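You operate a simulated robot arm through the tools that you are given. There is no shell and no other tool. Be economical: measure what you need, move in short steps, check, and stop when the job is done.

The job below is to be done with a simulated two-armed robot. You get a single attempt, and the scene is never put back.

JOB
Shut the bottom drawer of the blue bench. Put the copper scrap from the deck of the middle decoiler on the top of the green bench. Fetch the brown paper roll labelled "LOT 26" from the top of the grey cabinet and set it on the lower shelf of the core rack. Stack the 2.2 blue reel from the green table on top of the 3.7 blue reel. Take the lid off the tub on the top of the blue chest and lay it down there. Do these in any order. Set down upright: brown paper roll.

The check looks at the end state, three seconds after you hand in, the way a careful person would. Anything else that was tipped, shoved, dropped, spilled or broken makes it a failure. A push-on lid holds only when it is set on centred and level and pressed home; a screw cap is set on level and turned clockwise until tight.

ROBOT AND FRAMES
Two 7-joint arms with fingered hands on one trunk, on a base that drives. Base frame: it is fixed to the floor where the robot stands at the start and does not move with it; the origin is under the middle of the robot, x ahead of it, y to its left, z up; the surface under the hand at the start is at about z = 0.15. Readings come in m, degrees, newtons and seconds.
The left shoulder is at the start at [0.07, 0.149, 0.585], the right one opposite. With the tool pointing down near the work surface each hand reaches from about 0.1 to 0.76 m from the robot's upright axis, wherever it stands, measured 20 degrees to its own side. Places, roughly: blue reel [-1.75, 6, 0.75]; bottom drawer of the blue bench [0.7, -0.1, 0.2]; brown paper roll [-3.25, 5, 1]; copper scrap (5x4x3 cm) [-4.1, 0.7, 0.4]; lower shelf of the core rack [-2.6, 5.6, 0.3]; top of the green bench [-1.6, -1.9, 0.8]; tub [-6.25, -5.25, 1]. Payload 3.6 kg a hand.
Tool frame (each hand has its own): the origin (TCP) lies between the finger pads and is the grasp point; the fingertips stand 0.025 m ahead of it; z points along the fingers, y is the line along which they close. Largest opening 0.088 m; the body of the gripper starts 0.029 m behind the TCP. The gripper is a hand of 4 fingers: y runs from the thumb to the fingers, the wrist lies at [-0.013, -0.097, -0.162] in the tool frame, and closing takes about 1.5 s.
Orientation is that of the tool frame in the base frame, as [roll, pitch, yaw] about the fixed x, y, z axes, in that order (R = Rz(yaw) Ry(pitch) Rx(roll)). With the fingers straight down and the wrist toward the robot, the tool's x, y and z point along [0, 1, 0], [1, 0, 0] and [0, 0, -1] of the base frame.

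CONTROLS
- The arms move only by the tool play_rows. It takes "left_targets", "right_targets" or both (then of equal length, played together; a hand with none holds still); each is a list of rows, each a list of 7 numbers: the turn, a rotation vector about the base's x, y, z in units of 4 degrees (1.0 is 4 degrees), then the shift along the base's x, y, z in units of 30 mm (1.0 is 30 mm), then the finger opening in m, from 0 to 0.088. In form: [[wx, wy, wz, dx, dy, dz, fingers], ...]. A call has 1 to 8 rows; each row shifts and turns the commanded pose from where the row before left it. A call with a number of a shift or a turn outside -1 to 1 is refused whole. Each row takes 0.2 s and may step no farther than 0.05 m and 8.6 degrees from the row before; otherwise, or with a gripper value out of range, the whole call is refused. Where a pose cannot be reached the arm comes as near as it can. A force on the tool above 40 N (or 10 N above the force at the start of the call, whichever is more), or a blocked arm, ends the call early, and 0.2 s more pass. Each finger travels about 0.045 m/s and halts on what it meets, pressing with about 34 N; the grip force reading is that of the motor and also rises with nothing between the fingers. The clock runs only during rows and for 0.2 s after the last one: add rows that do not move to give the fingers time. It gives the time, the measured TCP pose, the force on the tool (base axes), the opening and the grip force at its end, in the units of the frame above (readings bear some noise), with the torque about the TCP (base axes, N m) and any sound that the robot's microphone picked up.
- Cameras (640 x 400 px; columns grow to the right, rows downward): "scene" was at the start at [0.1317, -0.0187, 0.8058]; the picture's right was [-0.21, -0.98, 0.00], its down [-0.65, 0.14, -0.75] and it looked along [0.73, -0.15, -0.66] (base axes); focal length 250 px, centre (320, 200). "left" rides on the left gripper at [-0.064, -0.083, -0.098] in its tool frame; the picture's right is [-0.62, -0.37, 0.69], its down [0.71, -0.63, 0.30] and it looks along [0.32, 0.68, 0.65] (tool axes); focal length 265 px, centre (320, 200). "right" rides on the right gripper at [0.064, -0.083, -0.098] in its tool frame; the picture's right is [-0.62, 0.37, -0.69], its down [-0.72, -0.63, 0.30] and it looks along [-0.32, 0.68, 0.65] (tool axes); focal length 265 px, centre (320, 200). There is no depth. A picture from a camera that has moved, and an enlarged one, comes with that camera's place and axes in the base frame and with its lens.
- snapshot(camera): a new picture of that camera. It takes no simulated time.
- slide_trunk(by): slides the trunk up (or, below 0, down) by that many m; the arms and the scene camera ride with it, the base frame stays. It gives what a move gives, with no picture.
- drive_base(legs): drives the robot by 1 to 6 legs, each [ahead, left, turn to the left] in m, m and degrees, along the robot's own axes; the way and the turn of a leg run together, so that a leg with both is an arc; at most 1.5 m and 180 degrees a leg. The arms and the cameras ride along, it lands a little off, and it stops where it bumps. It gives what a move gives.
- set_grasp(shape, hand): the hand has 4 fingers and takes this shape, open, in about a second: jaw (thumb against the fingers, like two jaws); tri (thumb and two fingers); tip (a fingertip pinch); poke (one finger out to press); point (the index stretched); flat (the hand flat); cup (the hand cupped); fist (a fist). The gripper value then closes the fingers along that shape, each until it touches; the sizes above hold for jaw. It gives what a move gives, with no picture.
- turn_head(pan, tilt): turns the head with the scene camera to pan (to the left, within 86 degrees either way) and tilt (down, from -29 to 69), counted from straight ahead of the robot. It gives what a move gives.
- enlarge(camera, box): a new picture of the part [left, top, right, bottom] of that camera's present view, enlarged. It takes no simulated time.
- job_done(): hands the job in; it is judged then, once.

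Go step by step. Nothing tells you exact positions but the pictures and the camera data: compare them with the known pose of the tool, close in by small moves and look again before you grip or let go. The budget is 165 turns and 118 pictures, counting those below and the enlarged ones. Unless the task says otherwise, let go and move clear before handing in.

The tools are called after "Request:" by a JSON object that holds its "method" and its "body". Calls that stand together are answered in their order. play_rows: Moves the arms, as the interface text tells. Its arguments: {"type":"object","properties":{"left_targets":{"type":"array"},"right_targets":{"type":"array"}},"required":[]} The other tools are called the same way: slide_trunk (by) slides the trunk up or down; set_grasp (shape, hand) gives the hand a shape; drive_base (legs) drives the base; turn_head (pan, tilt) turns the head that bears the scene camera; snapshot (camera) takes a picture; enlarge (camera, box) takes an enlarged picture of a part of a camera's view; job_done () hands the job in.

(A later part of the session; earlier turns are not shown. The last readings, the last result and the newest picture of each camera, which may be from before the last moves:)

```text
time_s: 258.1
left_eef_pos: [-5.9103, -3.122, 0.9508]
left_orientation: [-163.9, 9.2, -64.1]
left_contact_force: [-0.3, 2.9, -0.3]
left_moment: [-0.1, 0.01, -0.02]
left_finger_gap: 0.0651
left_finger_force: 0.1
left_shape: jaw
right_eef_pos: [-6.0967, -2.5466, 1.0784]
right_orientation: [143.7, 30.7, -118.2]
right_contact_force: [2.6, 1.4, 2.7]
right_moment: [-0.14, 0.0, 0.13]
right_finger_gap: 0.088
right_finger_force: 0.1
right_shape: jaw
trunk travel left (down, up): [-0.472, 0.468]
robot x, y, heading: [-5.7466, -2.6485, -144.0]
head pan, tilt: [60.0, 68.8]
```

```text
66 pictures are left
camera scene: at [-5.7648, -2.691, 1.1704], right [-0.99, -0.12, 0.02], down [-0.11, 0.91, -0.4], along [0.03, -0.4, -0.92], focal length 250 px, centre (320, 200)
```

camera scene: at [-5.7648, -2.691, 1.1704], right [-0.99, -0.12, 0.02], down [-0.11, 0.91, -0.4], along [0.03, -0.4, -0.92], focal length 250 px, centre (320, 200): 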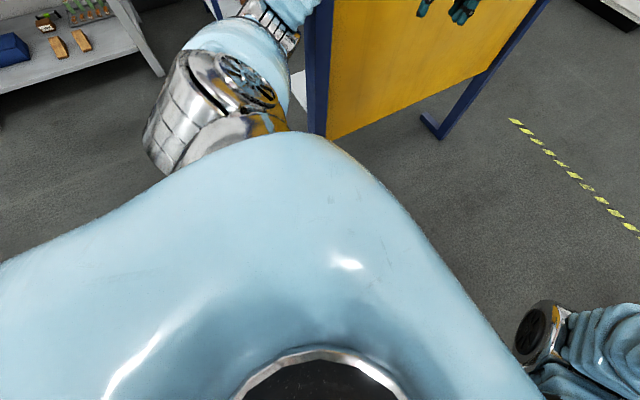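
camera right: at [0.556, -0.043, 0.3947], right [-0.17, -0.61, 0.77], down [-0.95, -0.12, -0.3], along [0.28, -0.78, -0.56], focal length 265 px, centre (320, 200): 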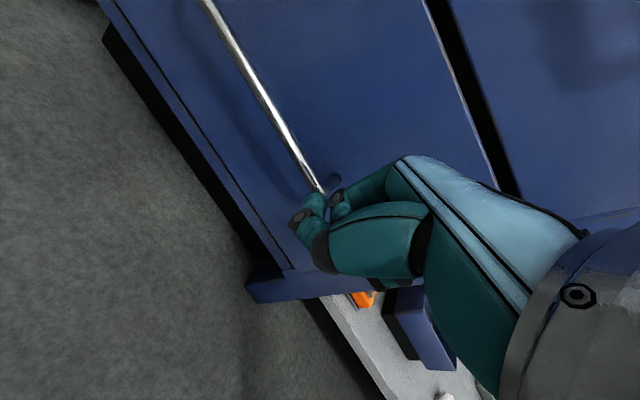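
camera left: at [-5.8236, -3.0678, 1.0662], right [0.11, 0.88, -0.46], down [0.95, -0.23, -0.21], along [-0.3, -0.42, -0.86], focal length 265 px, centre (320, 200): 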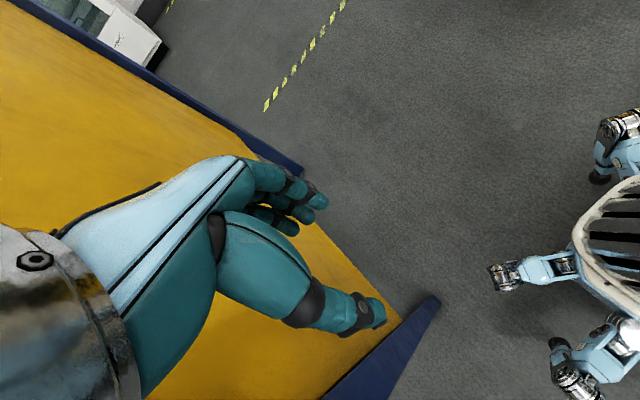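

The base looks clear of the panel's foot now. I'll make a small move away to the right.

Request:
{"method": "drive_base", "body": {"legs": [[-0.1, -0.1, 0]]}}

Request:
{"method": "drive_base", "body": {"legs": [[0, -0.15, 0]]}}

Request:
{"method": "turn_head", "body": {"pan": 0, "tilt": 40}}

Request:
{"method": "snapshot", "body": {"camera": "scene"}}

```text
time_s: 260.1
left_eef_pos: [-5.8751, -3.0277, 0.9404]
left_orientation: [-162.6, 10.0, -60.2]
left_contact_force: [-0.8, -0.1, -0.1]
left_moment: [-0.04, -0.04, 0.01]
left_finger_gap: 0.065
left_finger_force: 0.0
left_shape: jaw
right_eef_pos: [-6.0913, -2.4441, 1.0763]
right_orientation: [143.3, 32.6, -118.6]
right_contact_force: [-0.6, -0.3, -0.4]
right_moment: [-0.02, -0.04, 0.0]
right_finger_gap: 0.0879
right_finger_force: 0.1
right_shape: jaw
trunk travel left (down, up): [-0.472, 0.468]
robot x, y, heading: [-5.7268, -2.5083, -143.3]
head pan, tilt: [60.0, 68.8]
```

```text
time_s: 262.6
left_eef_pos: [-5.9602, -2.9113, 0.9392]
left_orientation: [-162.8, 10.3, -60.4]
left_contact_force: [0.3, -0.1, 0.4]
left_moment: [-0.01, 0.01, 0.03]
left_finger_gap: 0.0651
left_finger_force: 0.1
left_shape: jaw
right_eef_pos: [-6.1744, -2.3262, 1.078]
right_orientation: [142.3, 32.4, -119.7]
right_contact_force: [-0.8, -0.1, -0.7]
right_moment: [0.03, 0.01, -0.01]
right_finger_gap: 0.0882
right_finger_force: 0.0
right_shape: jaw
trunk travel left (down, up): [-0.472, 0.468]
robot x, y, heading: [-5.8153, -2.3856, -143.3]
head pan, tilt: [60.0, 68.8]
```

```text
time_s: 263.9
left_eef_pos: [-5.9605, -2.9118, 0.9385]
left_orientation: [-162.8, 10.3, -60.4]
left_contact_force: [-0.3, 0.3, 0.2]
left_moment: [-0.05, -0.02, 0.01]
left_finger_gap: 0.0651
left_finger_force: 0.1
left_shape: jaw
right_eef_pos: [-6.1736, -2.327, 1.0786]
right_orientation: [142.2, 32.4, -119.9]
right_contact_force: [0.4, 1.1, 0.0]
right_moment: [-0.02, -0.01, 0.01]
right_finger_gap: 0.0881
right_finger_force: 0.0
right_shape: jaw
trunk travel left (down, up): [-0.472, 0.468]
robot x, y, heading: [-5.817, -2.3857, -143.3]
head pan, tilt: [0.0, 40.0]
```

```text
65 pictures are left
camera scene: at [-5.9226, -2.4674, 1.2051], right [-0.6, 0.8, 0.0], down [0.51, 0.39, -0.77], along [-0.61, -0.46, -0.64], focal length 250 px, centre (320, 200)
```

scene: 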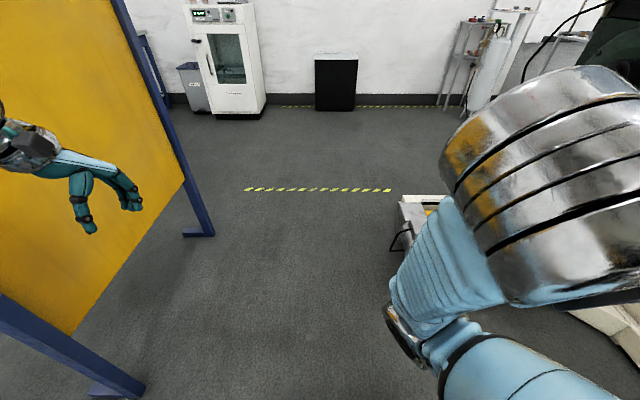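

I'm free and level, with the panel still standing. I'll drive straight along the aisle past the panel, then turn toward the chest.

Request:
{"method": "drive_base", "body": {"legs": [[1.4, 0.03, 0], [0.75, 0, 0], [0, 0, 89]]}}

Request:
{"method": "turn_head", "body": {"pan": 0, "tilt": 25}}

Request:
{"method": "snapshot", "body": {"camera": "scene"}}

```text
time_s: 301.5
left_eef_pos: [-7.0131, -3.8582, 0.9383]
left_orientation: [-162.8, 10.3, 28.7]
left_contact_force: [-0.9, -0.2, -0.7]
left_moment: [-0.01, 0.01, -0.01]
left_finger_gap: 0.065
left_finger_force: 0.0
left_shape: jaw
right_eef_pos: [-7.6017, -4.0623, 1.0798]
right_orientation: [142.3, 32.5, -30.8]
right_contact_force: [-0.1, -0.1, 0.2]
right_moment: [0.04, 0.01, 0.06]
right_finger_gap: 0.0881
right_finger_force: 0.2
right_shape: jaw
trunk travel left (down, up): [-0.472, 0.468]
robot x, y, heading: [-7.5395, -3.7015, -53.9]
head pan, tilt: [0.0, 40.0]
```

```text
time_s: 302.2
left_eef_pos: [-7.0131, -3.8584, 0.9397]
left_orientation: [-162.8, 10.4, 28.7]
left_contact_force: [-0.1, 0.6, -0.7]
left_moment: [0.0, -0.02, 0.0]
left_finger_gap: 0.0652
left_finger_force: 0.1
left_shape: jaw
right_eef_pos: [-7.6024, -4.0622, 1.0791]
right_orientation: [142.3, 32.4, -30.9]
right_contact_force: [-0.2, 1.0, -0.3]
right_moment: [-0.04, 0.0, -0.01]
right_finger_gap: 0.0879
right_finger_force: 0.1
right_shape: jaw
trunk travel left (down, up): [-0.472, 0.468]
robot x, y, heading: [-7.5425, -3.7013, -54.2]
head pan, tilt: [0.0, 25.0]
```

```text
64 pictures are left
camera scene: at [-7.4549, -3.8189, 1.2284], right [-0.81, -0.59, 0.0], down [-0.25, 0.34, -0.91], along [0.53, -0.73, -0.42], focal length 250 px, centre (320, 200)
```

scene: 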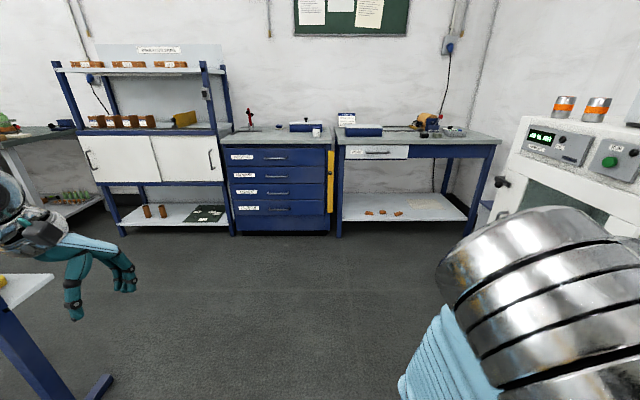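

Request:
{"method": "enlarge", "body": {"camera": "scene", "box": [210, 90, 350, 180]}}

```text
4.44 times, centred on (280, 135) of scene
camera zoom: at [-7.4549, -3.8189, 1.2284], right [-0.81, -0.59, 0.0], down [-0.25, 0.34, -0.91], along [0.53, -0.73, -0.42], focal length 1110 px, centre (498, 489)
```

zoom: 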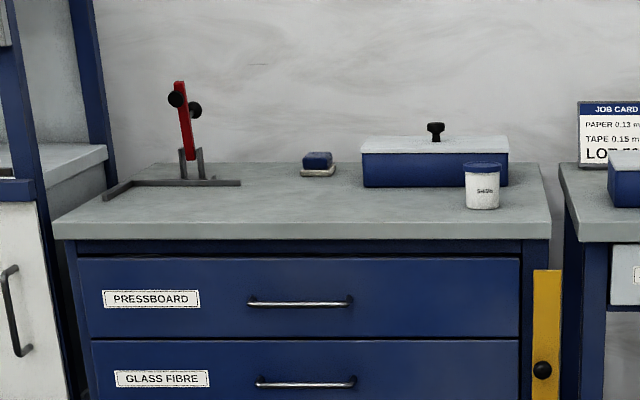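

The tub is the small white pot with the blue lid at the chest's right front, near (-6.28, -5.39). I'll come closer and straighten the hands before approaching.

Request:
{"method": "drive_base", "body": {"legs": [[1.1, -0.16, 0]]}}

Request:
{"method": "play_rows", "body": {"left_targets": [[0.5, 0.8, 0, 0, 0, 1, 0.08], [0.5, 0.8, 0, 0, 0, 1, 0.08], [0.5, 0.8, 0, 0, 0, 1, 0.08], [0.5, 0.8, 0, 0, 0, 1, 0.08]]}}

Request:
{"method": "turn_head", "body": {"pan": 5, "tilt": 30}}

Request:
{"method": "snapshot", "body": {"camera": "scene"}}

```text
time_s: 316.4
left_eef_pos: [-6.4998, -4.8351, 0.9383]
left_orientation: [-162.8, 10.4, 28.7]
left_contact_force: [0.4, 0.3, -0.3]
left_moment: [0.0, -0.04, 0.03]
left_finger_gap: 0.065
left_finger_force: 0.0
left_shape: jaw
right_eef_pos: [-7.0883, -5.0414, 1.0784]
right_orientation: [142.3, 32.4, -30.7]
right_contact_force: [-0.4, 0.4, -0.4]
right_moment: [0.02, -0.01, -0.02]
right_finger_gap: 0.0881
right_finger_force: 0.0
right_shape: jaw
trunk travel left (down, up): [-0.472, 0.468]
robot x, y, heading: [-7.0281, -4.6818, -53.9]
head pan, tilt: [0.0, 25.0]
```

```text
time_s: 317.4
left_eef_pos: [-6.5014, -4.8355, 1.061]
left_orientation: [-149.1, 17.5, 32.0]
left_contact_force: [-0.5, -0.5, 0.1]
left_moment: [0.01, 0.0, 0.03]
left_finger_gap: 0.0801
left_finger_force: 0.2
left_shape: jaw
right_eef_pos: [-7.0885, -5.0412, 1.078]
right_orientation: [142.3, 32.3, -30.8]
right_contact_force: [-0.1, 0.5, -0.1]
right_moment: [0.01, 0.01, 0.02]
right_finger_gap: 0.0882
right_finger_force: 0.1
right_shape: jaw
trunk travel left (down, up): [-0.472, 0.468]
robot x, y, heading: [-7.027, -4.6801, -53.9]
head pan, tilt: [0.0, 25.0]
```

```text
time_s: 318.1
left_eef_pos: [-6.501, -4.8352, 1.0594]
left_orientation: [-149.1, 17.3, 32.0]
left_contact_force: [-0.1, -0.1, 0.0]
left_moment: [-0.01, -0.01, -0.02]
left_finger_gap: 0.08
left_finger_force: 0.0
left_shape: jaw
right_eef_pos: [-7.0895, -5.0411, 1.0785]
right_orientation: [142.2, 32.4, -30.7]
right_contact_force: [-0.9, -0.3, 0.6]
right_moment: [-0.01, 0.0, 0.04]
right_finger_gap: 0.0879
right_finger_force: 0.1
right_shape: jaw
trunk travel left (down, up): [-0.472, 0.468]
robot x, y, heading: [-7.0233, -4.6801, -54.3]
head pan, tilt: [5.0, 30.0]
```

```text
62 pictures are left
camera scene: at [-6.9366, -4.7914, 1.2206], right [-0.76, -0.66, 0.0], down [-0.33, 0.38, -0.87], along [0.57, -0.65, -0.5], focal length 250 px, centre (320, 200)
```

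scene: 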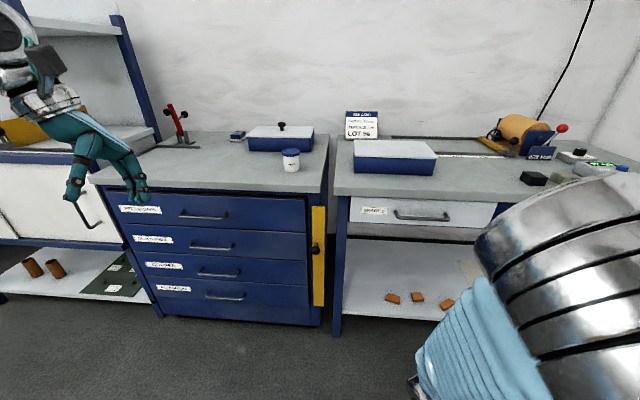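

I rotated the wrong way. I'll level the left hand to point straight down, then drive 0.35 m closer.

Request:
{"method": "play_rows", "body": {"left_targets": [[-0.52, -0.85, 0, 0, 0, 0, 0.088], [-0.52, -0.85, 0, 0, 0, 0, 0.088], [-0.52, -0.85, 0, 0, 0, 0, 0.088], [-0.52, -0.85, 0, 0, 0, 0, 0.088], [-0.52, -0.85, 0, 0, 0, 0, 0.088], [-0.52, -0.85, 0, 0, 0, 0, 0.088], [-0.52, -0.85, 0, 0, 0, 0, 0.088], [-0.52, -0.85, 0, 0, 0, 0, 0.088]]}}

Request:
{"method": "play_rows", "body": {"left_targets": [[-0.4, -0.6, 0, 0, 0, 0, 0.088]]}}

Request:
{"method": "drive_base", "body": {"legs": [[0.36, -0.02, 0]]}}

Request:
{"method": "turn_head", "body": {"pan": 15, "tilt": 40}}

Request:
{"method": "snapshot", "body": {"camera": "scene"}}

```text
time_s: 319.9
left_eef_pos: [-6.4994, -4.8344, 1.0593]
left_orientation: [-177.3, 1.4, 27.2]
left_contact_force: [0.5, 0.1, -0.1]
left_moment: [-0.02, 0.0, -0.02]
left_finger_gap: 0.0875
left_finger_force: 0.1
left_shape: jaw
right_eef_pos: [-7.0887, -5.0405, 1.0795]
right_orientation: [142.2, 32.3, -30.7]
right_contact_force: [0.5, 0.6, -0.3]
right_moment: [0.03, 0.03, 0.03]
right_finger_gap: 0.0877
right_finger_force: 0.0
right_shape: jaw
trunk travel left (down, up): [-0.472, 0.468]
robot x, y, heading: [-7.0276, -4.6812, -54.0]
head pan, tilt: [5.0, 30.0]
```

```text
time_s: 320.3
left_eef_pos: [-6.5017, -4.8348, 1.0604]
left_orientation: [-179.9, 0.2, 27.3]
left_contact_force: [-0.1, 0.6, 0.5]
left_moment: [0.0, -0.02, 0.0]
left_finger_gap: 0.0876
left_finger_force: 0.1
left_shape: jaw
right_eef_pos: [-7.0897, -5.0402, 1.0784]
right_orientation: [142.3, 32.4, -30.6]
right_contact_force: [-0.5, 0.7, 0.0]
right_moment: [-0.03, -0.03, -0.02]
right_finger_gap: 0.0881
right_finger_force: 0.0
right_shape: jaw
trunk travel left (down, up): [-0.472, 0.468]
robot x, y, heading: [-7.0249, -4.6792, -54.1]
head pan, tilt: [5.0, 30.0]
```

```text
time_s: 325.4
left_eef_pos: [-6.3066, -5.1325, 1.059]
left_orientation: [-179.9, 0.1, 27.4]
left_contact_force: [-0.3, -0.5, -0.9]
left_moment: [0.05, 0.02, -0.03]
left_finger_gap: 0.0875
left_finger_force: 0.1
left_shape: jaw
right_eef_pos: [-6.8938, -5.3409, 1.0798]
right_orientation: [142.3, 32.4, -30.5]
right_contact_force: [0.3, -0.3, 1.5]
right_moment: [-0.02, -0.03, 0.02]
right_finger_gap: 0.0882
right_finger_force: 0.1
right_shape: jaw
trunk travel left (down, up): [-0.472, 0.468]
robot x, y, heading: [-6.8308, -4.9828, -53.8]
head pan, tilt: [5.0, 30.0]
```

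```text
time_s: 326.1
left_eef_pos: [-6.307, -5.1321, 1.0598]
left_orientation: [-179.8, 0.2, 27.5]
left_contact_force: [0.2, -0.9, -0.4]
left_moment: [0.0, 0.0, -0.03]
left_finger_gap: 0.0875
left_finger_force: 0.0
left_shape: jaw
right_eef_pos: [-6.8939, -5.3411, 1.0798]
right_orientation: [142.2, 32.3, -30.7]
right_contact_force: [0.0, -0.6, -0.8]
right_moment: [-0.01, 0.02, 0.01]
right_finger_gap: 0.0882
right_finger_force: 0.0
right_shape: jaw
trunk travel left (down, up): [-0.472, 0.468]
robot x, y, heading: [-6.8297, -4.9858, -53.7]
head pan, tilt: [15.0, 40.0]
```

```text
61 pictures are left
camera scene: at [-6.736, -5.0765, 1.2053], right [-0.63, -0.78, 0.0], down [-0.5, 0.4, -0.77], along [0.6, -0.48, -0.64], focal length 250 px, centre (320, 200)
```

scene: 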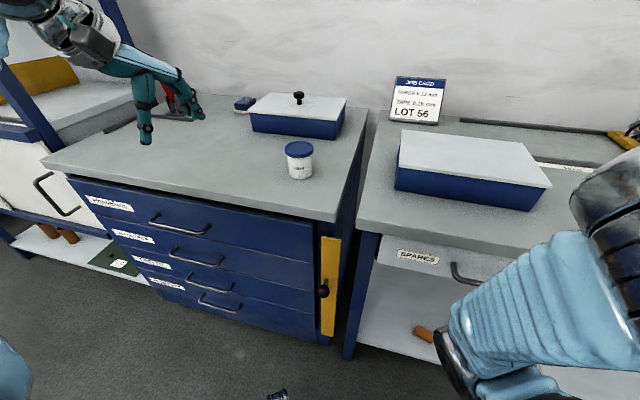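

I put the tub lid at about (-6.30, -5.36, 0.93). I'll bring the left hand above it.

Request:
{"method": "play_rows", "body": {"left_targets": [[0, 0, 0, 0, -1, 0, 0.088], [0, 0, 0, 0, -1, 0, 0.088], [0, 0, 0, 0.1, -1, 0, 0.088], [0, 0, 0, 0.1, -1, 0, 0.088], [0, 0, 0, 0, -1, 0, 0.088], [0, 0, 0, 0, -1, 0, 0.088], [0, 0, 0, 0, -1, -1, 0.088], [0, 0, 0, 0, -0.6, -1, 0.088]]}}

Request:
{"method": "snapshot", "body": {"camera": "left"}}

Request:
{"method": "enlarge", "body": {"camera": "scene", "box": [220, 60, 380, 200]}}

```text
time_s: 327.9
left_eef_pos: [-6.2993, -5.3602, 0.9993]
left_orientation: [-179.8, 0.2, 27.5]
left_contact_force: [-0.5, -0.6, 0.5]
left_moment: [-0.01, 0.02, -0.01]
left_finger_gap: 0.0874
left_finger_force: 0.0
left_shape: jaw
right_eef_pos: [-6.8948, -5.3407, 1.0788]
right_orientation: [142.3, 32.4, -30.4]
right_contact_force: [-0.3, 0.2, 0.2]
right_moment: [-0.01, 0.01, 0.0]
right_finger_gap: 0.0878
right_finger_force: 0.1
right_shape: jaw
trunk travel left (down, up): [-0.472, 0.468]
robot x, y, heading: [-6.8321, -4.978, -53.8]
head pan, tilt: [15.0, 40.0]
```

```text
60 pictures are left
camera left: at [-6.3954, -5.3171, 1.097], right [-0.72, 0.04, -0.69], down [0.34, 0.89, -0.3], along [0.6, -0.46, -0.66], focal length 265 px, centre (320, 200)
```

left: 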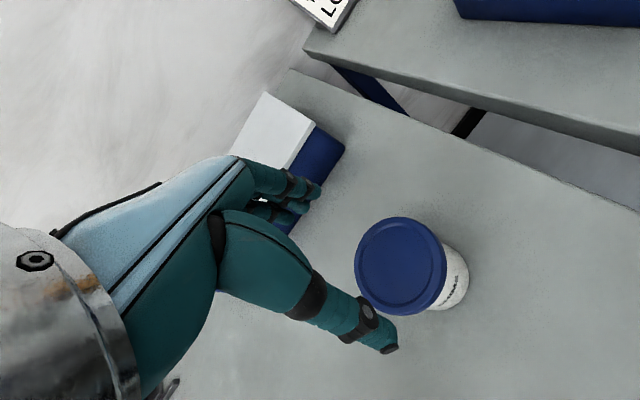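

```text
2.86 times, centred on (300, 130) of scene
camera zoom: at [-6.7354, -5.077, 1.2051], right [-0.63, -0.78, 0.0], down [-0.5, 0.4, -0.77], along [0.6, -0.48, -0.64], focal length 714 px, centre (377, 400)
```

zoom: 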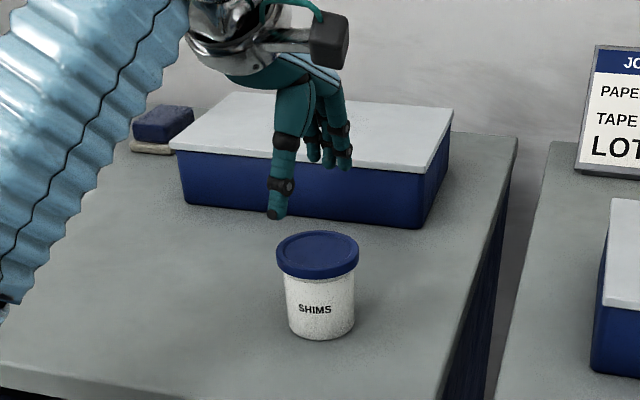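

The lid top is at z≈0.94, centred near (-6.316, -5.354). I'll adjust and descend part of the way.

Request:
{"method": "play_rows", "body": {"left_targets": [[0, 0, 0, -0.53, 0.2, 0, 0.088], [0, 0, 0, 0, 0, -0.9, 0.088]]}}

Request:
{"method": "snapshot", "body": {"camera": "left"}}

Request:
{"method": "enlarge", "body": {"camera": "scene", "box": [240, 90, 360, 190]}}

```text
time_s: 328.5
left_eef_pos: [-6.3142, -5.3552, 0.9715]
left_orientation: [-179.8, 0.3, 27.5]
left_contact_force: [-0.3, -0.2, -0.2]
left_moment: [0.0, -0.03, 0.01]
left_finger_gap: 0.0876
left_finger_force: 0.0
left_shape: jaw
right_eef_pos: [-6.8941, -5.3405, 1.0789]
right_orientation: [142.3, 32.4, -30.5]
right_contact_force: [0.3, 0.3, -0.1]
right_moment: [0.03, 0.02, -0.04]
right_finger_gap: 0.0883
right_finger_force: 0.1
right_shape: jaw
trunk travel left (down, up): [-0.472, 0.468]
robot x, y, heading: [-6.8305, -4.9799, -53.7]
head pan, tilt: [15.0, 40.0]
```

```text
58 pictures are left
camera left: at [-6.411, -5.3111, 1.0703], right [-0.72, 0.04, -0.69], down [0.34, 0.89, -0.3], along [0.6, -0.46, -0.66], focal length 265 px, centre (320, 200)
```

left: 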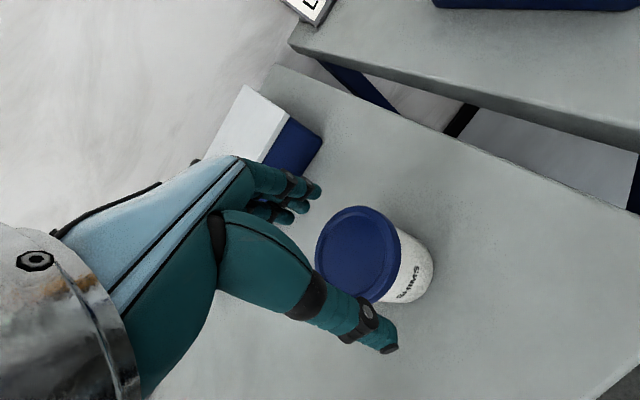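

```text
4.00 times, centred on (300, 140) of scene
camera zoom: at [-6.7345, -5.0769, 1.2051], right [-0.63, -0.78, 0.0], down [-0.5, 0.4, -0.77], along [0.6, -0.48, -0.64], focal length 999 px, centre (400, 440)
```

zoom: 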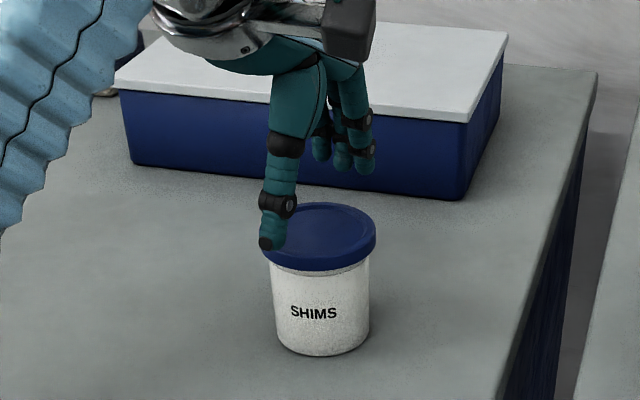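

Alignment is good to about 4 mm. I'll descend around the lid rim and close gently.

Request:
{"method": "play_rows", "body": {"left_targets": [[0, 0, 0, 0, 0, -0.6, 0.088], [0, 0, 0, 0, 0, -0.4, 0.088], [0, 0, 0, 0, 0, 0, 0.05], [0, 0, 0, 0, 0, 0, 0.05], [0, 0, 0, 0, 0, 0, 0.05], [0, 0, 0, 0, 0, 0, 0.05], [0, 0, 0, 0, 0, 0, 0.05]]}}

Request:
{"method": "enlarge", "body": {"camera": "scene", "box": [240, 90, 360, 190]}}

```text
time_s: 330.1
left_eef_pos: [-6.3163, -5.354, 0.9405]
left_orientation: [-179.9, 0.2, 27.5]
left_contact_force: [-0.2, -0.2, -0.6]
left_moment: [0.0, -0.01, 0.0]
left_finger_gap: 0.0587
left_finger_force: 33.7
left_shape: jaw
right_eef_pos: [-6.8954, -5.3402, 1.0797]
right_orientation: [142.2, 32.4, -30.6]
right_contact_force: [-0.5, 0.6, 0.1]
right_moment: [0.06, 0.02, 0.01]
right_finger_gap: 0.088
right_finger_force: 0.1
right_shape: jaw
trunk travel left (down, up): [-0.472, 0.468]
robot x, y, heading: [-6.8266, -4.9809, -54.2]
head pan, tilt: [15.0, 40.0]
```

```text
4.00 times, centred on (300, 140) of scene
camera zoom: at [-6.7356, -5.0767, 1.2051], right [-0.63, -0.78, 0.0], down [-0.5, 0.4, -0.77], along [0.6, -0.48, -0.64], focal length 999 px, centre (400, 440)
```

zoom: 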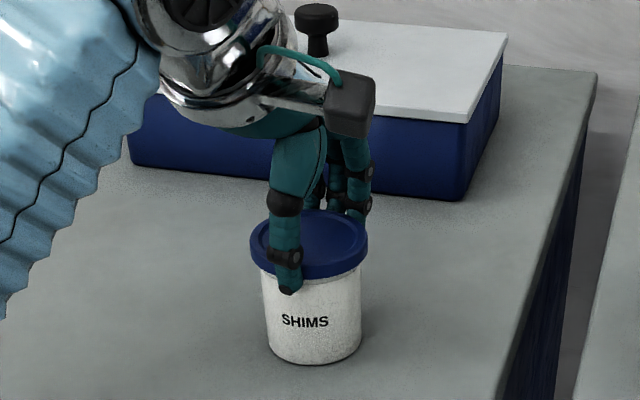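

It's gripped on the lid rim. I'll lift slowly and see whether the lid separates.

Request:
{"method": "play_rows", "body": {"left_targets": [[0, 0, 0, 0, 0, 0.3, 0.04], [0, 0, 0, 0, 0, 0.3, 0.04], [0, 0, 0, 0, 0, 0.4, 0.04], [0, 0, 0, 0, 0, 0.5, 0.04]]}}

Request:
{"method": "enlarge", "body": {"camera": "scene", "box": [240, 90, 360, 190]}}

```text
time_s: 331.1
left_eef_pos: [-6.3172, -5.3548, 0.987]
left_orientation: [-179.8, 0.2, 27.4]
left_contact_force: [-0.3, -0.1, -0.4]
left_moment: [0.07, -0.01, 0.02]
left_finger_gap: 0.059
left_finger_force: 34.1
left_shape: jaw
right_eef_pos: [-6.8949, -5.341, 1.0787]
right_orientation: [142.3, 32.4, -30.6]
right_contact_force: [0.3, 0.2, -0.1]
right_moment: [-0.03, 0.03, -0.03]
right_finger_gap: 0.0881
right_finger_force: 0.1
right_shape: jaw
trunk travel left (down, up): [-0.472, 0.468]
robot x, y, heading: [-6.8305, -4.9797, -54.0]
head pan, tilt: [15.0, 40.0]
```

```text
4.00 times, centred on (300, 140) of scene
camera zoom: at [-6.736, -5.0768, 1.2052], right [-0.63, -0.78, 0.0], down [-0.5, 0.4, -0.77], along [0.6, -0.48, -0.64], focal length 999 px, centre (400, 440)
```

zoom: 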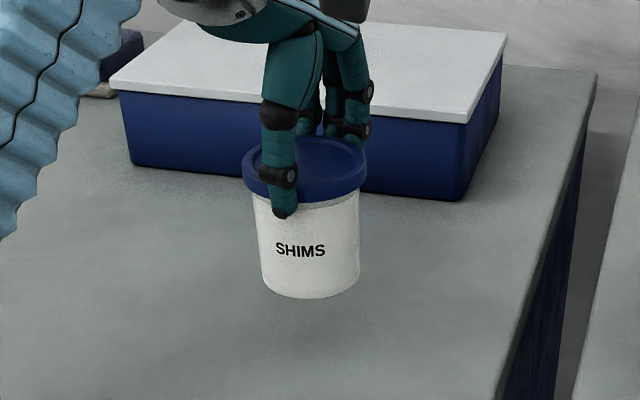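

The tub comes up with the lid, so I need the other hand to hold the body. I'll raise it clear and turn the right hand to grip the body from the side.

Request:
{"method": "play_rows", "body": {"left_targets": [[0, 0, 0, 0, 0, 0.8, 0.04], [0, 0, 0, 0, 0, 0.8, 0.04], [0, 0, 0, 0, 0, 0.8, 0.04], [0, 0, 0, -0.6, 0.1, 0.8, 0.04], [0, 0, 0, -0.6, 0.1, 0.8, 0.04], [0, 0, 0, -0.6, 0.1, 0, 0.04], [0, 0, 0, -0.6, 0.1, 0, 0.04], [0, 0, 0, -0.6, 0.1, 0, 0.04]], "right_targets": [[0.379, -0.804, 0.46, 0.36, -0.5, 0.2, 0.088], [0.379, -0.804, 0.46, 0.36, -0.5, 0.2, 0.088], [0.379, -0.804, 0.46, 0.36, -0.5, 0.2, 0.088], [0.379, -0.804, 0.46, 0.36, -0.5, 0.2, 0.088], [0.379, -0.804, 0.46, 0.36, -0.5, 0.2, 0.088], [0.379, -0.804, 0.46, 0.36, -0.5, 0.2, 0.088], [0.379, -0.804, 0.46, 0.36, -0.5, 0.2, 0.088], [0.379, -0.804, 0.46, 0.36, -0.5, 0.2, 0.088]]}}

Request:
{"method": "play_rows", "body": {"right_targets": [[0.379, -0.804, 0.46, 0, 0, 0, 0.088], [0.379, -0.804, 0.46, 0, 0, 0, 0.088], [0.379, -0.804, 0.46, 0, 0, 0, 0.088], [0.379, -0.804, 0.46, 0, 0, 0, 0.088], [0.379, -0.804, 0.46, 0, 0, 0, 0.088], [0.379, -0.804, 0.46, 0, 0, 0, 0.088], [0.379, -0.804, 0.46, 0, 0, 0, 0.088], [0.379, -0.804, 0.46, 0, 0, 0, 0.088]]}}

Request:
{"method": "play_rows", "body": {"right_targets": [[0.379, -0.804, 0.46, 0, 0, 0, 0.088], [0.379, -0.804, 0.46, 0, 0, 0, 0.088], [0.379, -0.804, 0.46, 0, 0, 0, 0.088], [0.379, -0.804, 0.46, 0, 0, 0, 0.088], [0.379, -0.804, 0.46, 0, 0, 0, 0.088], [0.379, -0.804, 0.46, 0, 0, 0, 0.088], [0.379, -0.804, 0.46, 0, 0, 0, 0.088], [0.379, -0.804, 0.46, 0, 0, 0, 0.088]]}}

Request:
{"method": "snapshot", "body": {"camera": "scene"}}

```text
time_s: 331.8
left_eef_pos: [-6.3158, -5.3551, 1.0382]
left_orientation: [-179.8, 0.3, 27.4]
left_contact_force: [0.5, 0.0, -0.8]
left_moment: [0.07, 0.03, 0.0]
left_finger_gap: 0.0591
left_finger_force: 34.0
left_shape: jaw
right_eef_pos: [-6.8908, -5.3772, 1.0969]
right_orientation: [142.0, 30.8, -34.7]
right_contact_force: [-0.1, -0.4, -0.2]
right_moment: [0.04, -0.01, -0.02]
right_finger_gap: 0.088
right_finger_force: 0.0
right_shape: jaw
trunk travel left (down, up): [-0.472, 0.468]
robot x, y, heading: [-6.8294, -4.9801, -53.7]
head pan, tilt: [15.0, 40.0]
stopped in row 3 (right hand): the arm was blocked; the commanded pose is now the measured one
```

```text
time_s: 332.6
left_eef_pos: [-6.3168, -5.3542, 1.0386]
left_orientation: [-179.8, 0.1, 27.5]
left_contact_force: [-0.4, 0.5, -0.9]
left_moment: [0.03, -0.01, -0.01]
left_finger_gap: 0.0588
left_finger_force: 33.7
left_shape: jaw
right_eef_pos: [-6.9079, -5.379, 1.1024]
right_orientation: [146.0, 27.2, -34.6]
right_contact_force: [0.3, 0.9, -0.4]
right_moment: [0.0, -0.02, -0.02]
right_finger_gap: 0.0876
right_finger_force: 0.1
right_shape: jaw
trunk travel left (down, up): [-0.472, 0.468]
robot x, y, heading: [-6.8288, -4.98, -54.0]
head pan, tilt: [15.0, 40.0]
stopped in row 4 (right hand): the arm was blocked; the commanded pose is now the measured one
```

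```text
time_s: 333.5
left_eef_pos: [-6.317, -5.3552, 1.0387]
left_orientation: [-179.8, 0.2, 27.4]
left_contact_force: [0.3, 0.4, 0.2]
left_moment: [0.0, -0.04, -0.01]
left_finger_gap: 0.059
left_finger_force: 34.6
left_shape: jaw
right_eef_pos: [-6.928, -5.3792, 1.1101]
right_orientation: [151.3, 23.1, -34.2]
right_contact_force: [0.3, -1.0, 0.8]
right_moment: [0.01, -0.02, 0.01]
right_finger_gap: 0.0881
right_finger_force: 0.1
right_shape: jaw
trunk travel left (down, up): [-0.472, 0.468]
robot x, y, heading: [-6.8326, -4.9806, -53.8]
head pan, tilt: [15.0, 40.0]
stopped in row 4 (right hand): the arm was blocked; the commanded pose is now the measured one
```

```text
54 pictures are left
camera scene: at [-6.7358, -5.0767, 1.2052], right [-0.63, -0.78, 0.0], down [-0.5, 0.4, -0.77], along [0.6, -0.48, -0.64], focal length 250 px, centre (320, 200)
```

scene: 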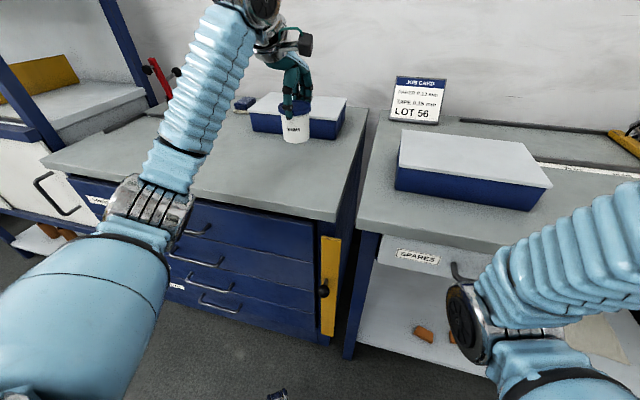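

The right arm is folded near its limits. I'll extend it forward first, then rotate.

Request:
{"method": "play_rows", "body": {"right_targets": [[0, 0, 0, 0.58, -0.8, 0.3, 0.088], [0, 0, 0, 0.58, -0.8, 0.3, 0.088], [0, 0, 0, 0.58, -0.8, 0.3, 0.088], [0, 0, 0, 0.58, -0.8, 0.3, 0.088], [0, 0, 0, 0.58, -0.8, 0.3, 0.088], [0, 0, 0, 0.58, -0.8, 0.3, 0.088]]}}

Request:
{"method": "play_rows", "body": {"right_targets": [[0.379, -0.804, 0.46, 0.3, -0.4, 0, 0.088], [0.379, -0.804, 0.46, 0.3, -0.4, 0, 0.088], [0.379, -0.804, 0.46, 0, 0, 0, 0.088], [0.379, -0.804, 0.46, 0, 0, 0, 0.088], [0.379, -0.804, 0.46, 0, 0, 0, 0.088], [0.379, -0.804, 0.46, 0, 0, 0, 0.088], [0.379, -0.804, 0.46, 0, 0, 0, 0.088], [0.379, -0.804, 0.46, 0, 0, 0, 0.088]]}}

```text
time_s: 335.1
left_eef_pos: [-6.3163, -5.3551, 1.0384]
left_orientation: [-179.9, 0.2, 27.5]
left_contact_force: [-0.4, 0.2, -0.8]
left_moment: [-0.02, -0.02, -0.05]
left_finger_gap: 0.0589
left_finger_force: 34.5
left_shape: jaw
right_eef_pos: [-6.8505, -5.5322, 1.1677]
right_orientation: [148.7, 23.8, -40.6]
right_contact_force: [-0.4, 0.1, -0.1]
right_moment: [-0.03, 0.03, -0.02]
right_finger_gap: 0.0881
right_finger_force: 0.0
right_shape: jaw
trunk travel left (down, up): [-0.472, 0.468]
robot x, y, heading: [-6.8306, -4.9841, -53.5]
head pan, tilt: [15.0, 40.0]
stopped in row 6 (right hand): the arm was blocked; the commanded pose is now the measured one
```

```text
time_s: 336.9
left_eef_pos: [-6.3171, -5.3549, 1.0398]
left_orientation: [-179.9, 0.0, 27.5]
left_contact_force: [-0.2, 0.7, -0.2]
left_moment: [0.0, 0.0, -0.01]
left_finger_gap: 0.0587
left_finger_force: 33.9
left_shape: jaw
right_eef_pos: [-6.8473, -5.5628, 1.1677]
right_orientation: [171.9, 8.1, -22.0]
right_contact_force: [0.6, -0.6, 0.2]
right_moment: [0.01, -0.05, 0.02]
right_finger_gap: 0.0882
right_finger_force: 0.1
right_shape: jaw
trunk travel left (down, up): [-0.472, 0.468]
robot x, y, heading: [-6.8276, -4.9823, -53.7]
head pan, tilt: [15.0, 40.0]
```

The rotation works now. I'll continue turning the right hand to a sideways grip.

Request:
{"method": "play_rows", "body": {"right_targets": [[0.182, -0.821, 0.542, 0, 0, 0, 0.088], [0.182, -0.821, 0.542, 0, 0, 0, 0.088], [0.182, -0.821, 0.542, 0, 0, 0, 0.088], [0.182, -0.821, 0.542, 0, 0, 0, 0.088], [0.182, -0.821, 0.542, 0, 0, 0, 0.088], [0.182, -0.821, 0.542, 0, 0, 0, 0.088], [0.182, -0.821, 0.542, 0, 0, 0, 0.088], [0.182, -0.821, 0.542, 0, 0, 0, 0.088]]}}

Request:
{"method": "play_rows", "body": {"right_targets": [[0.182, -0.821, 0.542, 0, 0, 0, 0.088], [0.182, -0.821, 0.542, 0, 0, 0, 0.088], [0.182, -0.821, 0.542, 0, 0, 0, 0.088], [0.182, -0.821, 0.542, 0, 0, 0, 0.088], [0.182, -0.821, 0.542, 0, 0, 0, 0.088], [0.182, -0.821, 0.542, 0, 0, 0, 0.088], [0.182, -0.821, 0.542, 0, 0, 0, 0.088], [0.182, -0.821, 0.542, 0, 0, 0, 0.088]]}}

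Request:
{"method": "play_rows", "body": {"right_targets": [[0.182, -0.821, 0.542, 0, 0, 0, 0.088], [0.182, -0.821, 0.542, 0, 0, 0, 0.088], [0.182, -0.821, 0.542, 0, 0, 0, 0.088], [0.182, -0.821, 0.542, 0, 0, 0, 0.088], [0.182, -0.821, 0.542, 0, 0, 0, 0.088], [0.182, -0.821, 0.542, 0, 0, 0, 0.088], [0.182, -0.821, 0.542, 0, 0, 0, 0.088], [0.182, -0.821, 0.542, 0, 0, 0, 0.088]]}}

Request:
{"method": "snapshot", "body": {"camera": "scene"}}

```text
time_s: 337.9
left_eef_pos: [-6.3164, -5.3562, 1.0378]
left_orientation: [-179.8, 0.0, 27.4]
left_contact_force: [-0.4, 0.5, 0.1]
left_moment: [-0.01, 0.02, 0.0]
left_finger_gap: 0.059
left_finger_force: 34.3
left_shape: jaw
right_eef_pos: [-6.8878, -5.5733, 1.1646]
right_orientation: [179.1, -4.7, -18.3]
right_contact_force: [0.0, -0.1, 0.1]
right_moment: [-0.01, 0.0, -0.02]
right_finger_gap: 0.0878
right_finger_force: 0.1
right_shape: jaw
trunk travel left (down, up): [-0.472, 0.468]
robot x, y, heading: [-6.831, -4.9813, -53.9]
head pan, tilt: [15.0, 40.0]
stopped in row 5 (right hand): the arm was blocked; the commanded pose is now the measured one
```

```text
time_s: 339.9
left_eef_pos: [-6.3158, -5.3548, 1.04]
left_orientation: [-179.9, 0.2, 27.4]
left_contact_force: [-0.4, 0.3, -0.6]
left_moment: [-0.01, -0.04, 0.01]
left_finger_gap: 0.0591
left_finger_force: 33.9
left_shape: jaw
right_eef_pos: [-6.9277, -5.5842, 1.1543]
right_orientation: [-168.1, -30.0, -10.0]
right_contact_force: [-0.5, -0.2, -0.6]
right_moment: [0.03, 0.03, -0.04]
right_finger_gap: 0.0879
right_finger_force: 0.0
right_shape: jaw
trunk travel left (down, up): [-0.472, 0.468]
robot x, y, heading: [-6.8281, -4.9794, -53.7]
head pan, tilt: [15.0, 40.0]
stopped in row 8 (right hand): the arm was blocked; the commanded pose is now the measured one
```

```text
time_s: 341.8
left_eef_pos: [-6.3171, -5.3547, 1.0391]
left_orientation: [-179.8, 0.0, 27.4]
left_contact_force: [-0.1, 0.2, -1.3]
left_moment: [0.02, 0.0, 0.01]
left_finger_gap: 0.059
left_finger_force: 34.0
left_shape: jaw
right_eef_pos: [-6.926, -5.5831, 1.1555]
right_orientation: [-157.6, -55.5, 0.8]
right_contact_force: [0.6, -0.6, 0.4]
right_moment: [-0.01, 0.03, 0.01]
right_finger_gap: 0.0878
right_finger_force: 0.0
right_shape: jaw
trunk travel left (down, up): [-0.472, 0.468]
robot x, y, heading: [-6.8308, -4.9784, -54.0]
head pan, tilt: [15.0, 40.0]
```

```text
53 pictures are left
camera scene: at [-6.736, -5.0767, 1.2052], right [-0.63, -0.78, 0.0], down [-0.5, 0.4, -0.77], along [0.6, -0.48, -0.64], focal length 250 px, centre (320, 200)
```

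scene: 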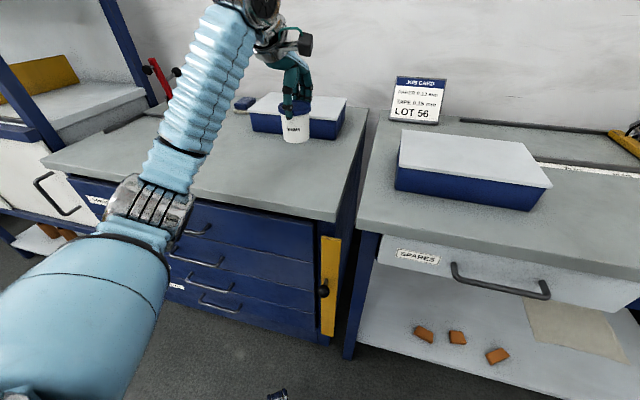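

The right hand is nearly in the sideways pose. Now I'll bring both hands toward the middle, in front of me.

Request:
{"method": "play_rows", "body": {"left_targets": [[0, 0, 0, -0.9, -0.14, 0.17, 0.04], [0, 0, 0, -0.9, -0.14, 0.17, 0.04], [0, 0, 0, -0.9, -0.14, 0.17, 0.04], [0, 0, 0, -0.9, -0.14, 0.17, 0.04], [0, 0, 0, -0.9, -0.14, 0.17, 0.04], [0, 0, 0, -0.9, -0.14, 0.17, 0.04], [0, 0, 0, -0.9, -0.14, 0.17, 0.04], [0, 0, 0, -0.9, -0.14, 0.17, 0.04]]}}

Request:
{"method": "play_rows", "body": {"right_targets": [[-0.25, -0.81, 0.5, 0.8, 0.35, 0, 0.088], [-0.25, -0.81, 0.5, 0.8, 0.35, 0, 0.088], [-0.25, -0.81, 0.5, 0.8, 0.35, 0, 0.088], [-0.25, -0.81, 0.5, 0.8, 0.35, 0, 0.088], [-0.25, -0.81, 0.5, 0.8, 0.35, 0, 0.088], [0, 0, 0.5, 0.8, 0.35, 0, 0.088], [0, 0, 0.5, 0.8, 0.35, 0, 0.088]]}}

Request:
{"method": "turn_head", "body": {"pan": 0, "tilt": 40}}

Request:
{"method": "snapshot", "body": {"camera": "scene"}}

```text
time_s: 343.6
left_eef_pos: [-6.5338, -5.3892, 1.0796]
left_orientation: [-179.8, 0.1, 27.4]
left_contact_force: [1.3, -0.1, -1.2]
left_moment: [-0.01, -0.04, -0.01]
left_finger_gap: 0.0587
left_finger_force: 33.8
left_shape: jaw
right_eef_pos: [-6.9265, -5.5828, 1.1541]
right_orientation: [-157.7, -55.5, 0.8]
right_contact_force: [0.0, -0.5, 0.6]
right_moment: [0.03, 0.0, 0.0]
right_finger_gap: 0.0882
right_finger_force: 0.0
right_shape: jaw
trunk travel left (down, up): [-0.472, 0.468]
robot x, y, heading: [-6.8327, -4.9778, -53.6]
head pan, tilt: [15.0, 40.0]
```

```text
time_s: 344.8
left_eef_pos: [-6.5321, -5.3893, 1.0793]
left_orientation: [-179.8, 0.1, 27.5]
left_contact_force: [0.3, -0.2, -0.2]
left_moment: [-0.01, -0.04, 0.01]
left_finger_gap: 0.0587
left_finger_force: 33.8
left_shape: jaw
right_eef_pos: [-6.8695, -5.5611, 1.1345]
right_orientation: [-165.7, -76.8, 10.6]
right_contact_force: [-0.5, -0.7, 0.9]
right_moment: [0.02, -0.02, -0.03]
right_finger_gap: 0.0884
right_finger_force: 0.0
right_shape: jaw
trunk travel left (down, up): [-0.472, 0.468]
robot x, y, heading: [-6.8321, -4.9824, -53.9]
head pan, tilt: [15.0, 40.0]
stopped in row 5 (right hand): the arm was blocked; the commanded pose is now the measured one
```

```text
time_s: 345.5
left_eef_pos: [-6.5335, -5.3873, 1.0799]
left_orientation: [-179.8, 0.2, 27.4]
left_contact_force: [0.9, 0.0, -1.0]
left_moment: [-0.01, 0.0, 0.0]
left_finger_gap: 0.0589
left_finger_force: 34.2
left_shape: jaw
right_eef_pos: [-6.8704, -5.5609, 1.1346]
right_orientation: [-165.4, -76.6, 10.2]
right_contact_force: [0.4, -0.5, 0.2]
right_moment: [0.0, -0.02, 0.0]
right_finger_gap: 0.0881
right_finger_force: 0.0
right_shape: jaw
trunk travel left (down, up): [-0.472, 0.468]
robot x, y, heading: [-6.8306, -4.9827, -53.9]
head pan, tilt: [0.0, 40.0]
```

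```text
52 pictures are left
camera scene: at [-6.7515, -5.0916, 1.2052], right [-0.81, -0.59, 0.0], down [-0.38, 0.52, -0.77], along [0.45, -0.62, -0.64], focal length 250 px, centre (320, 200)
```

scene: 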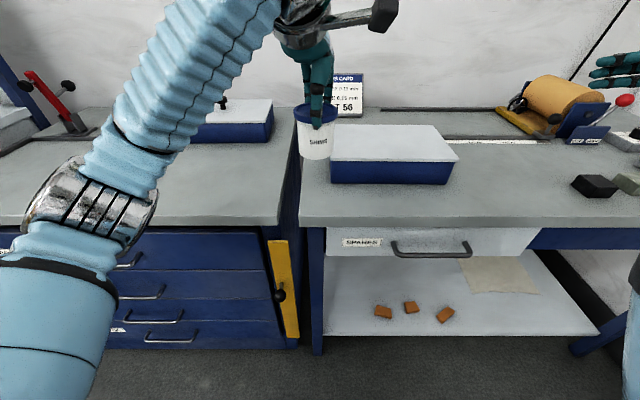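

Request:
{"method": "play_rows", "body": {"right_targets": [[0, 0, 0, 0.8, 0.4, 0, 0.088], [0, 0, 0, 0.8, 0.4, 0, 0.088], [0, 0, 0, 0.8, 0.4, 0, 0.088], [0, 0, 0, 0.8, 0.4, -0.5, 0.088], [0, 0, 0, 0.8, 0.4, -0.5, 0.088]]}}

Request:
{"method": "snapshot", "body": {"camera": "scene"}}

```text
time_s: 346.2
left_eef_pos: [-6.5342, -5.3898, 1.0802]
left_orientation: [-179.8, 0.2, 27.4]
left_contact_force: [0.4, -0.3, 0.0]
left_moment: [-0.07, 0.02, -0.03]
left_finger_gap: 0.059
left_finger_force: 34.1
left_shape: jaw
right_eef_pos: [-6.8813, -5.5624, 1.1176]
right_orientation: [-123.0, -84.1, -37.7]
right_contact_force: [0.3, -0.1, 0.9]
right_moment: [0.02, -0.01, -0.01]
right_finger_gap: 0.0878
right_finger_force: 0.1
right_shape: jaw
trunk travel left (down, up): [-0.472, 0.468]
robot x, y, heading: [-6.8291, -4.9856, -53.8]
head pan, tilt: [0.0, 40.0]
stopped in row 3 (right hand): the arm was blocked; the commanded pose is now the measured one
```

```text
51 pictures are left
camera scene: at [-6.752, -5.0921, 1.2052], right [-0.81, -0.59, 0.0], down [-0.38, 0.52, -0.77], along [0.45, -0.62, -0.64], focal length 250 px, centre (320, 200)
```

scene: 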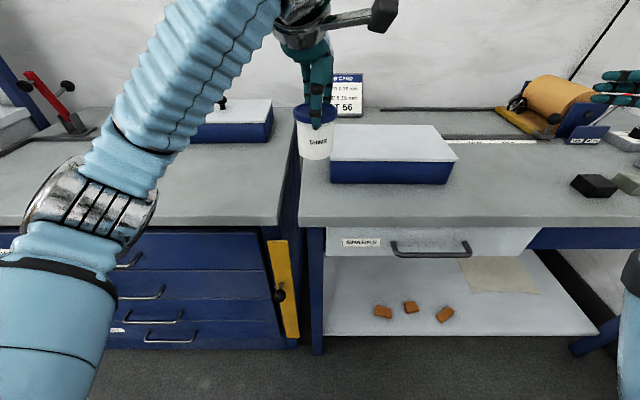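

The right arm can't come inward in this pose, so I'll carry the tub over to the right hand instead.

Request:
{"method": "play_rows", "body": {"left_targets": [[0, 0, 0, -0.7, -0.4, 0.5, 0.04], [0, 0, 0, -0.7, -0.4, 0.5, 0.04], [0, 0, 0, -0.7, -0.4, 0.5, 0.04], [0, 0, 0, -0.7, -0.4, 0.5, 0.04], [0, 0, 0, -0.7, -0.4, 0.5, 0.04], [0, 0, 0, -0.7, -0.4, 0.5, 0.04], [0, 0, 0, -0.7, -0.4, 0.4, 0.04]]}}

Request:
{"method": "turn_head", "body": {"pan": -40, "tilt": 20}}

Request:
{"method": "snapshot", "body": {"camera": "scene"}}

Request:
{"method": "snapshot", "body": {"camera": "right"}}

```text
time_s: 347.7
left_eef_pos: [-6.5551, -5.454, 1.1878]
left_orientation: [-179.1, 4.3, 37.5]
left_contact_force: [-0.9, -0.1, 0.0]
left_moment: [-0.04, -0.01, 0.02]
left_finger_gap: 0.0591
left_finger_force: 34.5
left_shape: jaw
left hand out of reach, approached as far as the arm can: row 7
right_eef_pos: [-6.8827, -5.5588, 1.1184]
right_orientation: [-122.6, -84.3, -38.1]
right_contact_force: [-0.5, -0.7, 0.6]
right_moment: [-0.02, 0.01, 0.0]
right_finger_gap: 0.0881
right_finger_force: 0.0
right_shape: jaw
trunk travel left (down, up): [-0.472, 0.468]
robot x, y, heading: [-6.827, -4.9843, -53.6]
head pan, tilt: [0.0, 40.0]
stopped in row 7 (left hand): the arm was blocked; the commanded pose is now the measured one
```

```text
time_s: 348.8
left_eef_pos: [-6.5548, -5.4568, 1.1872]
left_orientation: [-178.9, 4.1, 37.5]
left_contact_force: [-0.6, -0.1, -0.5]
left_moment: [-0.02, -0.02, 0.01]
left_finger_gap: 0.0587
left_finger_force: 34.1
left_shape: jaw
right_eef_pos: [-6.8811, -5.56, 1.1183]
right_orientation: [-122.5, -84.1, -38.1]
right_contact_force: [0.0, 0.5, -0.4]
right_moment: [0.01, -0.01, 0.0]
right_finger_gap: 0.0878
right_finger_force: 0.0
right_shape: jaw
trunk travel left (down, up): [-0.472, 0.468]
robot x, y, heading: [-6.8303, -4.9817, -53.9]
head pan, tilt: [-40.0, 20.0]
```

```text
50 pictures are left
camera scene: at [-6.8087, -5.1158, 1.2366], right [-1.0, 0.07, 0.0], down [0.02, 0.34, -0.94], along [-0.06, -0.94, -0.34], focal length 250 px, centre (320, 200)
```

scene: 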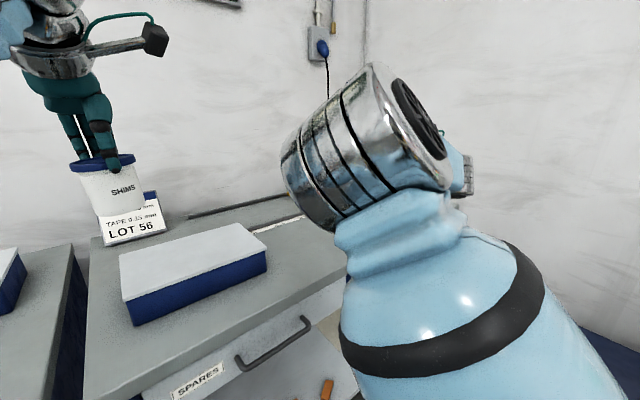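

```text
49 pictures are left
camera right: at [-6.9963, -5.5202, 1.1946], right [-0.58, -0.54, -0.61], down [0.02, 0.74, -0.67], along [0.81, -0.41, -0.42], focal length 265 px, centre (320, 200)
```

right: 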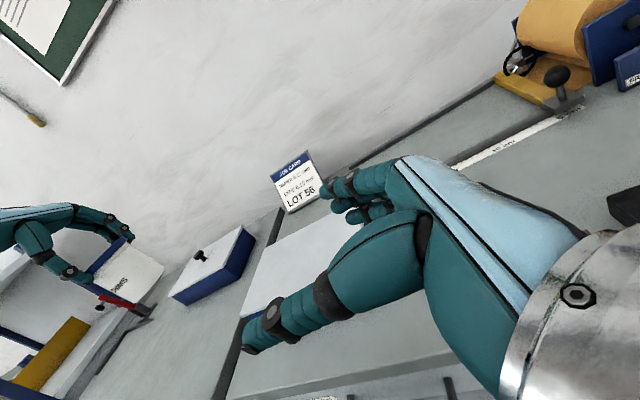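

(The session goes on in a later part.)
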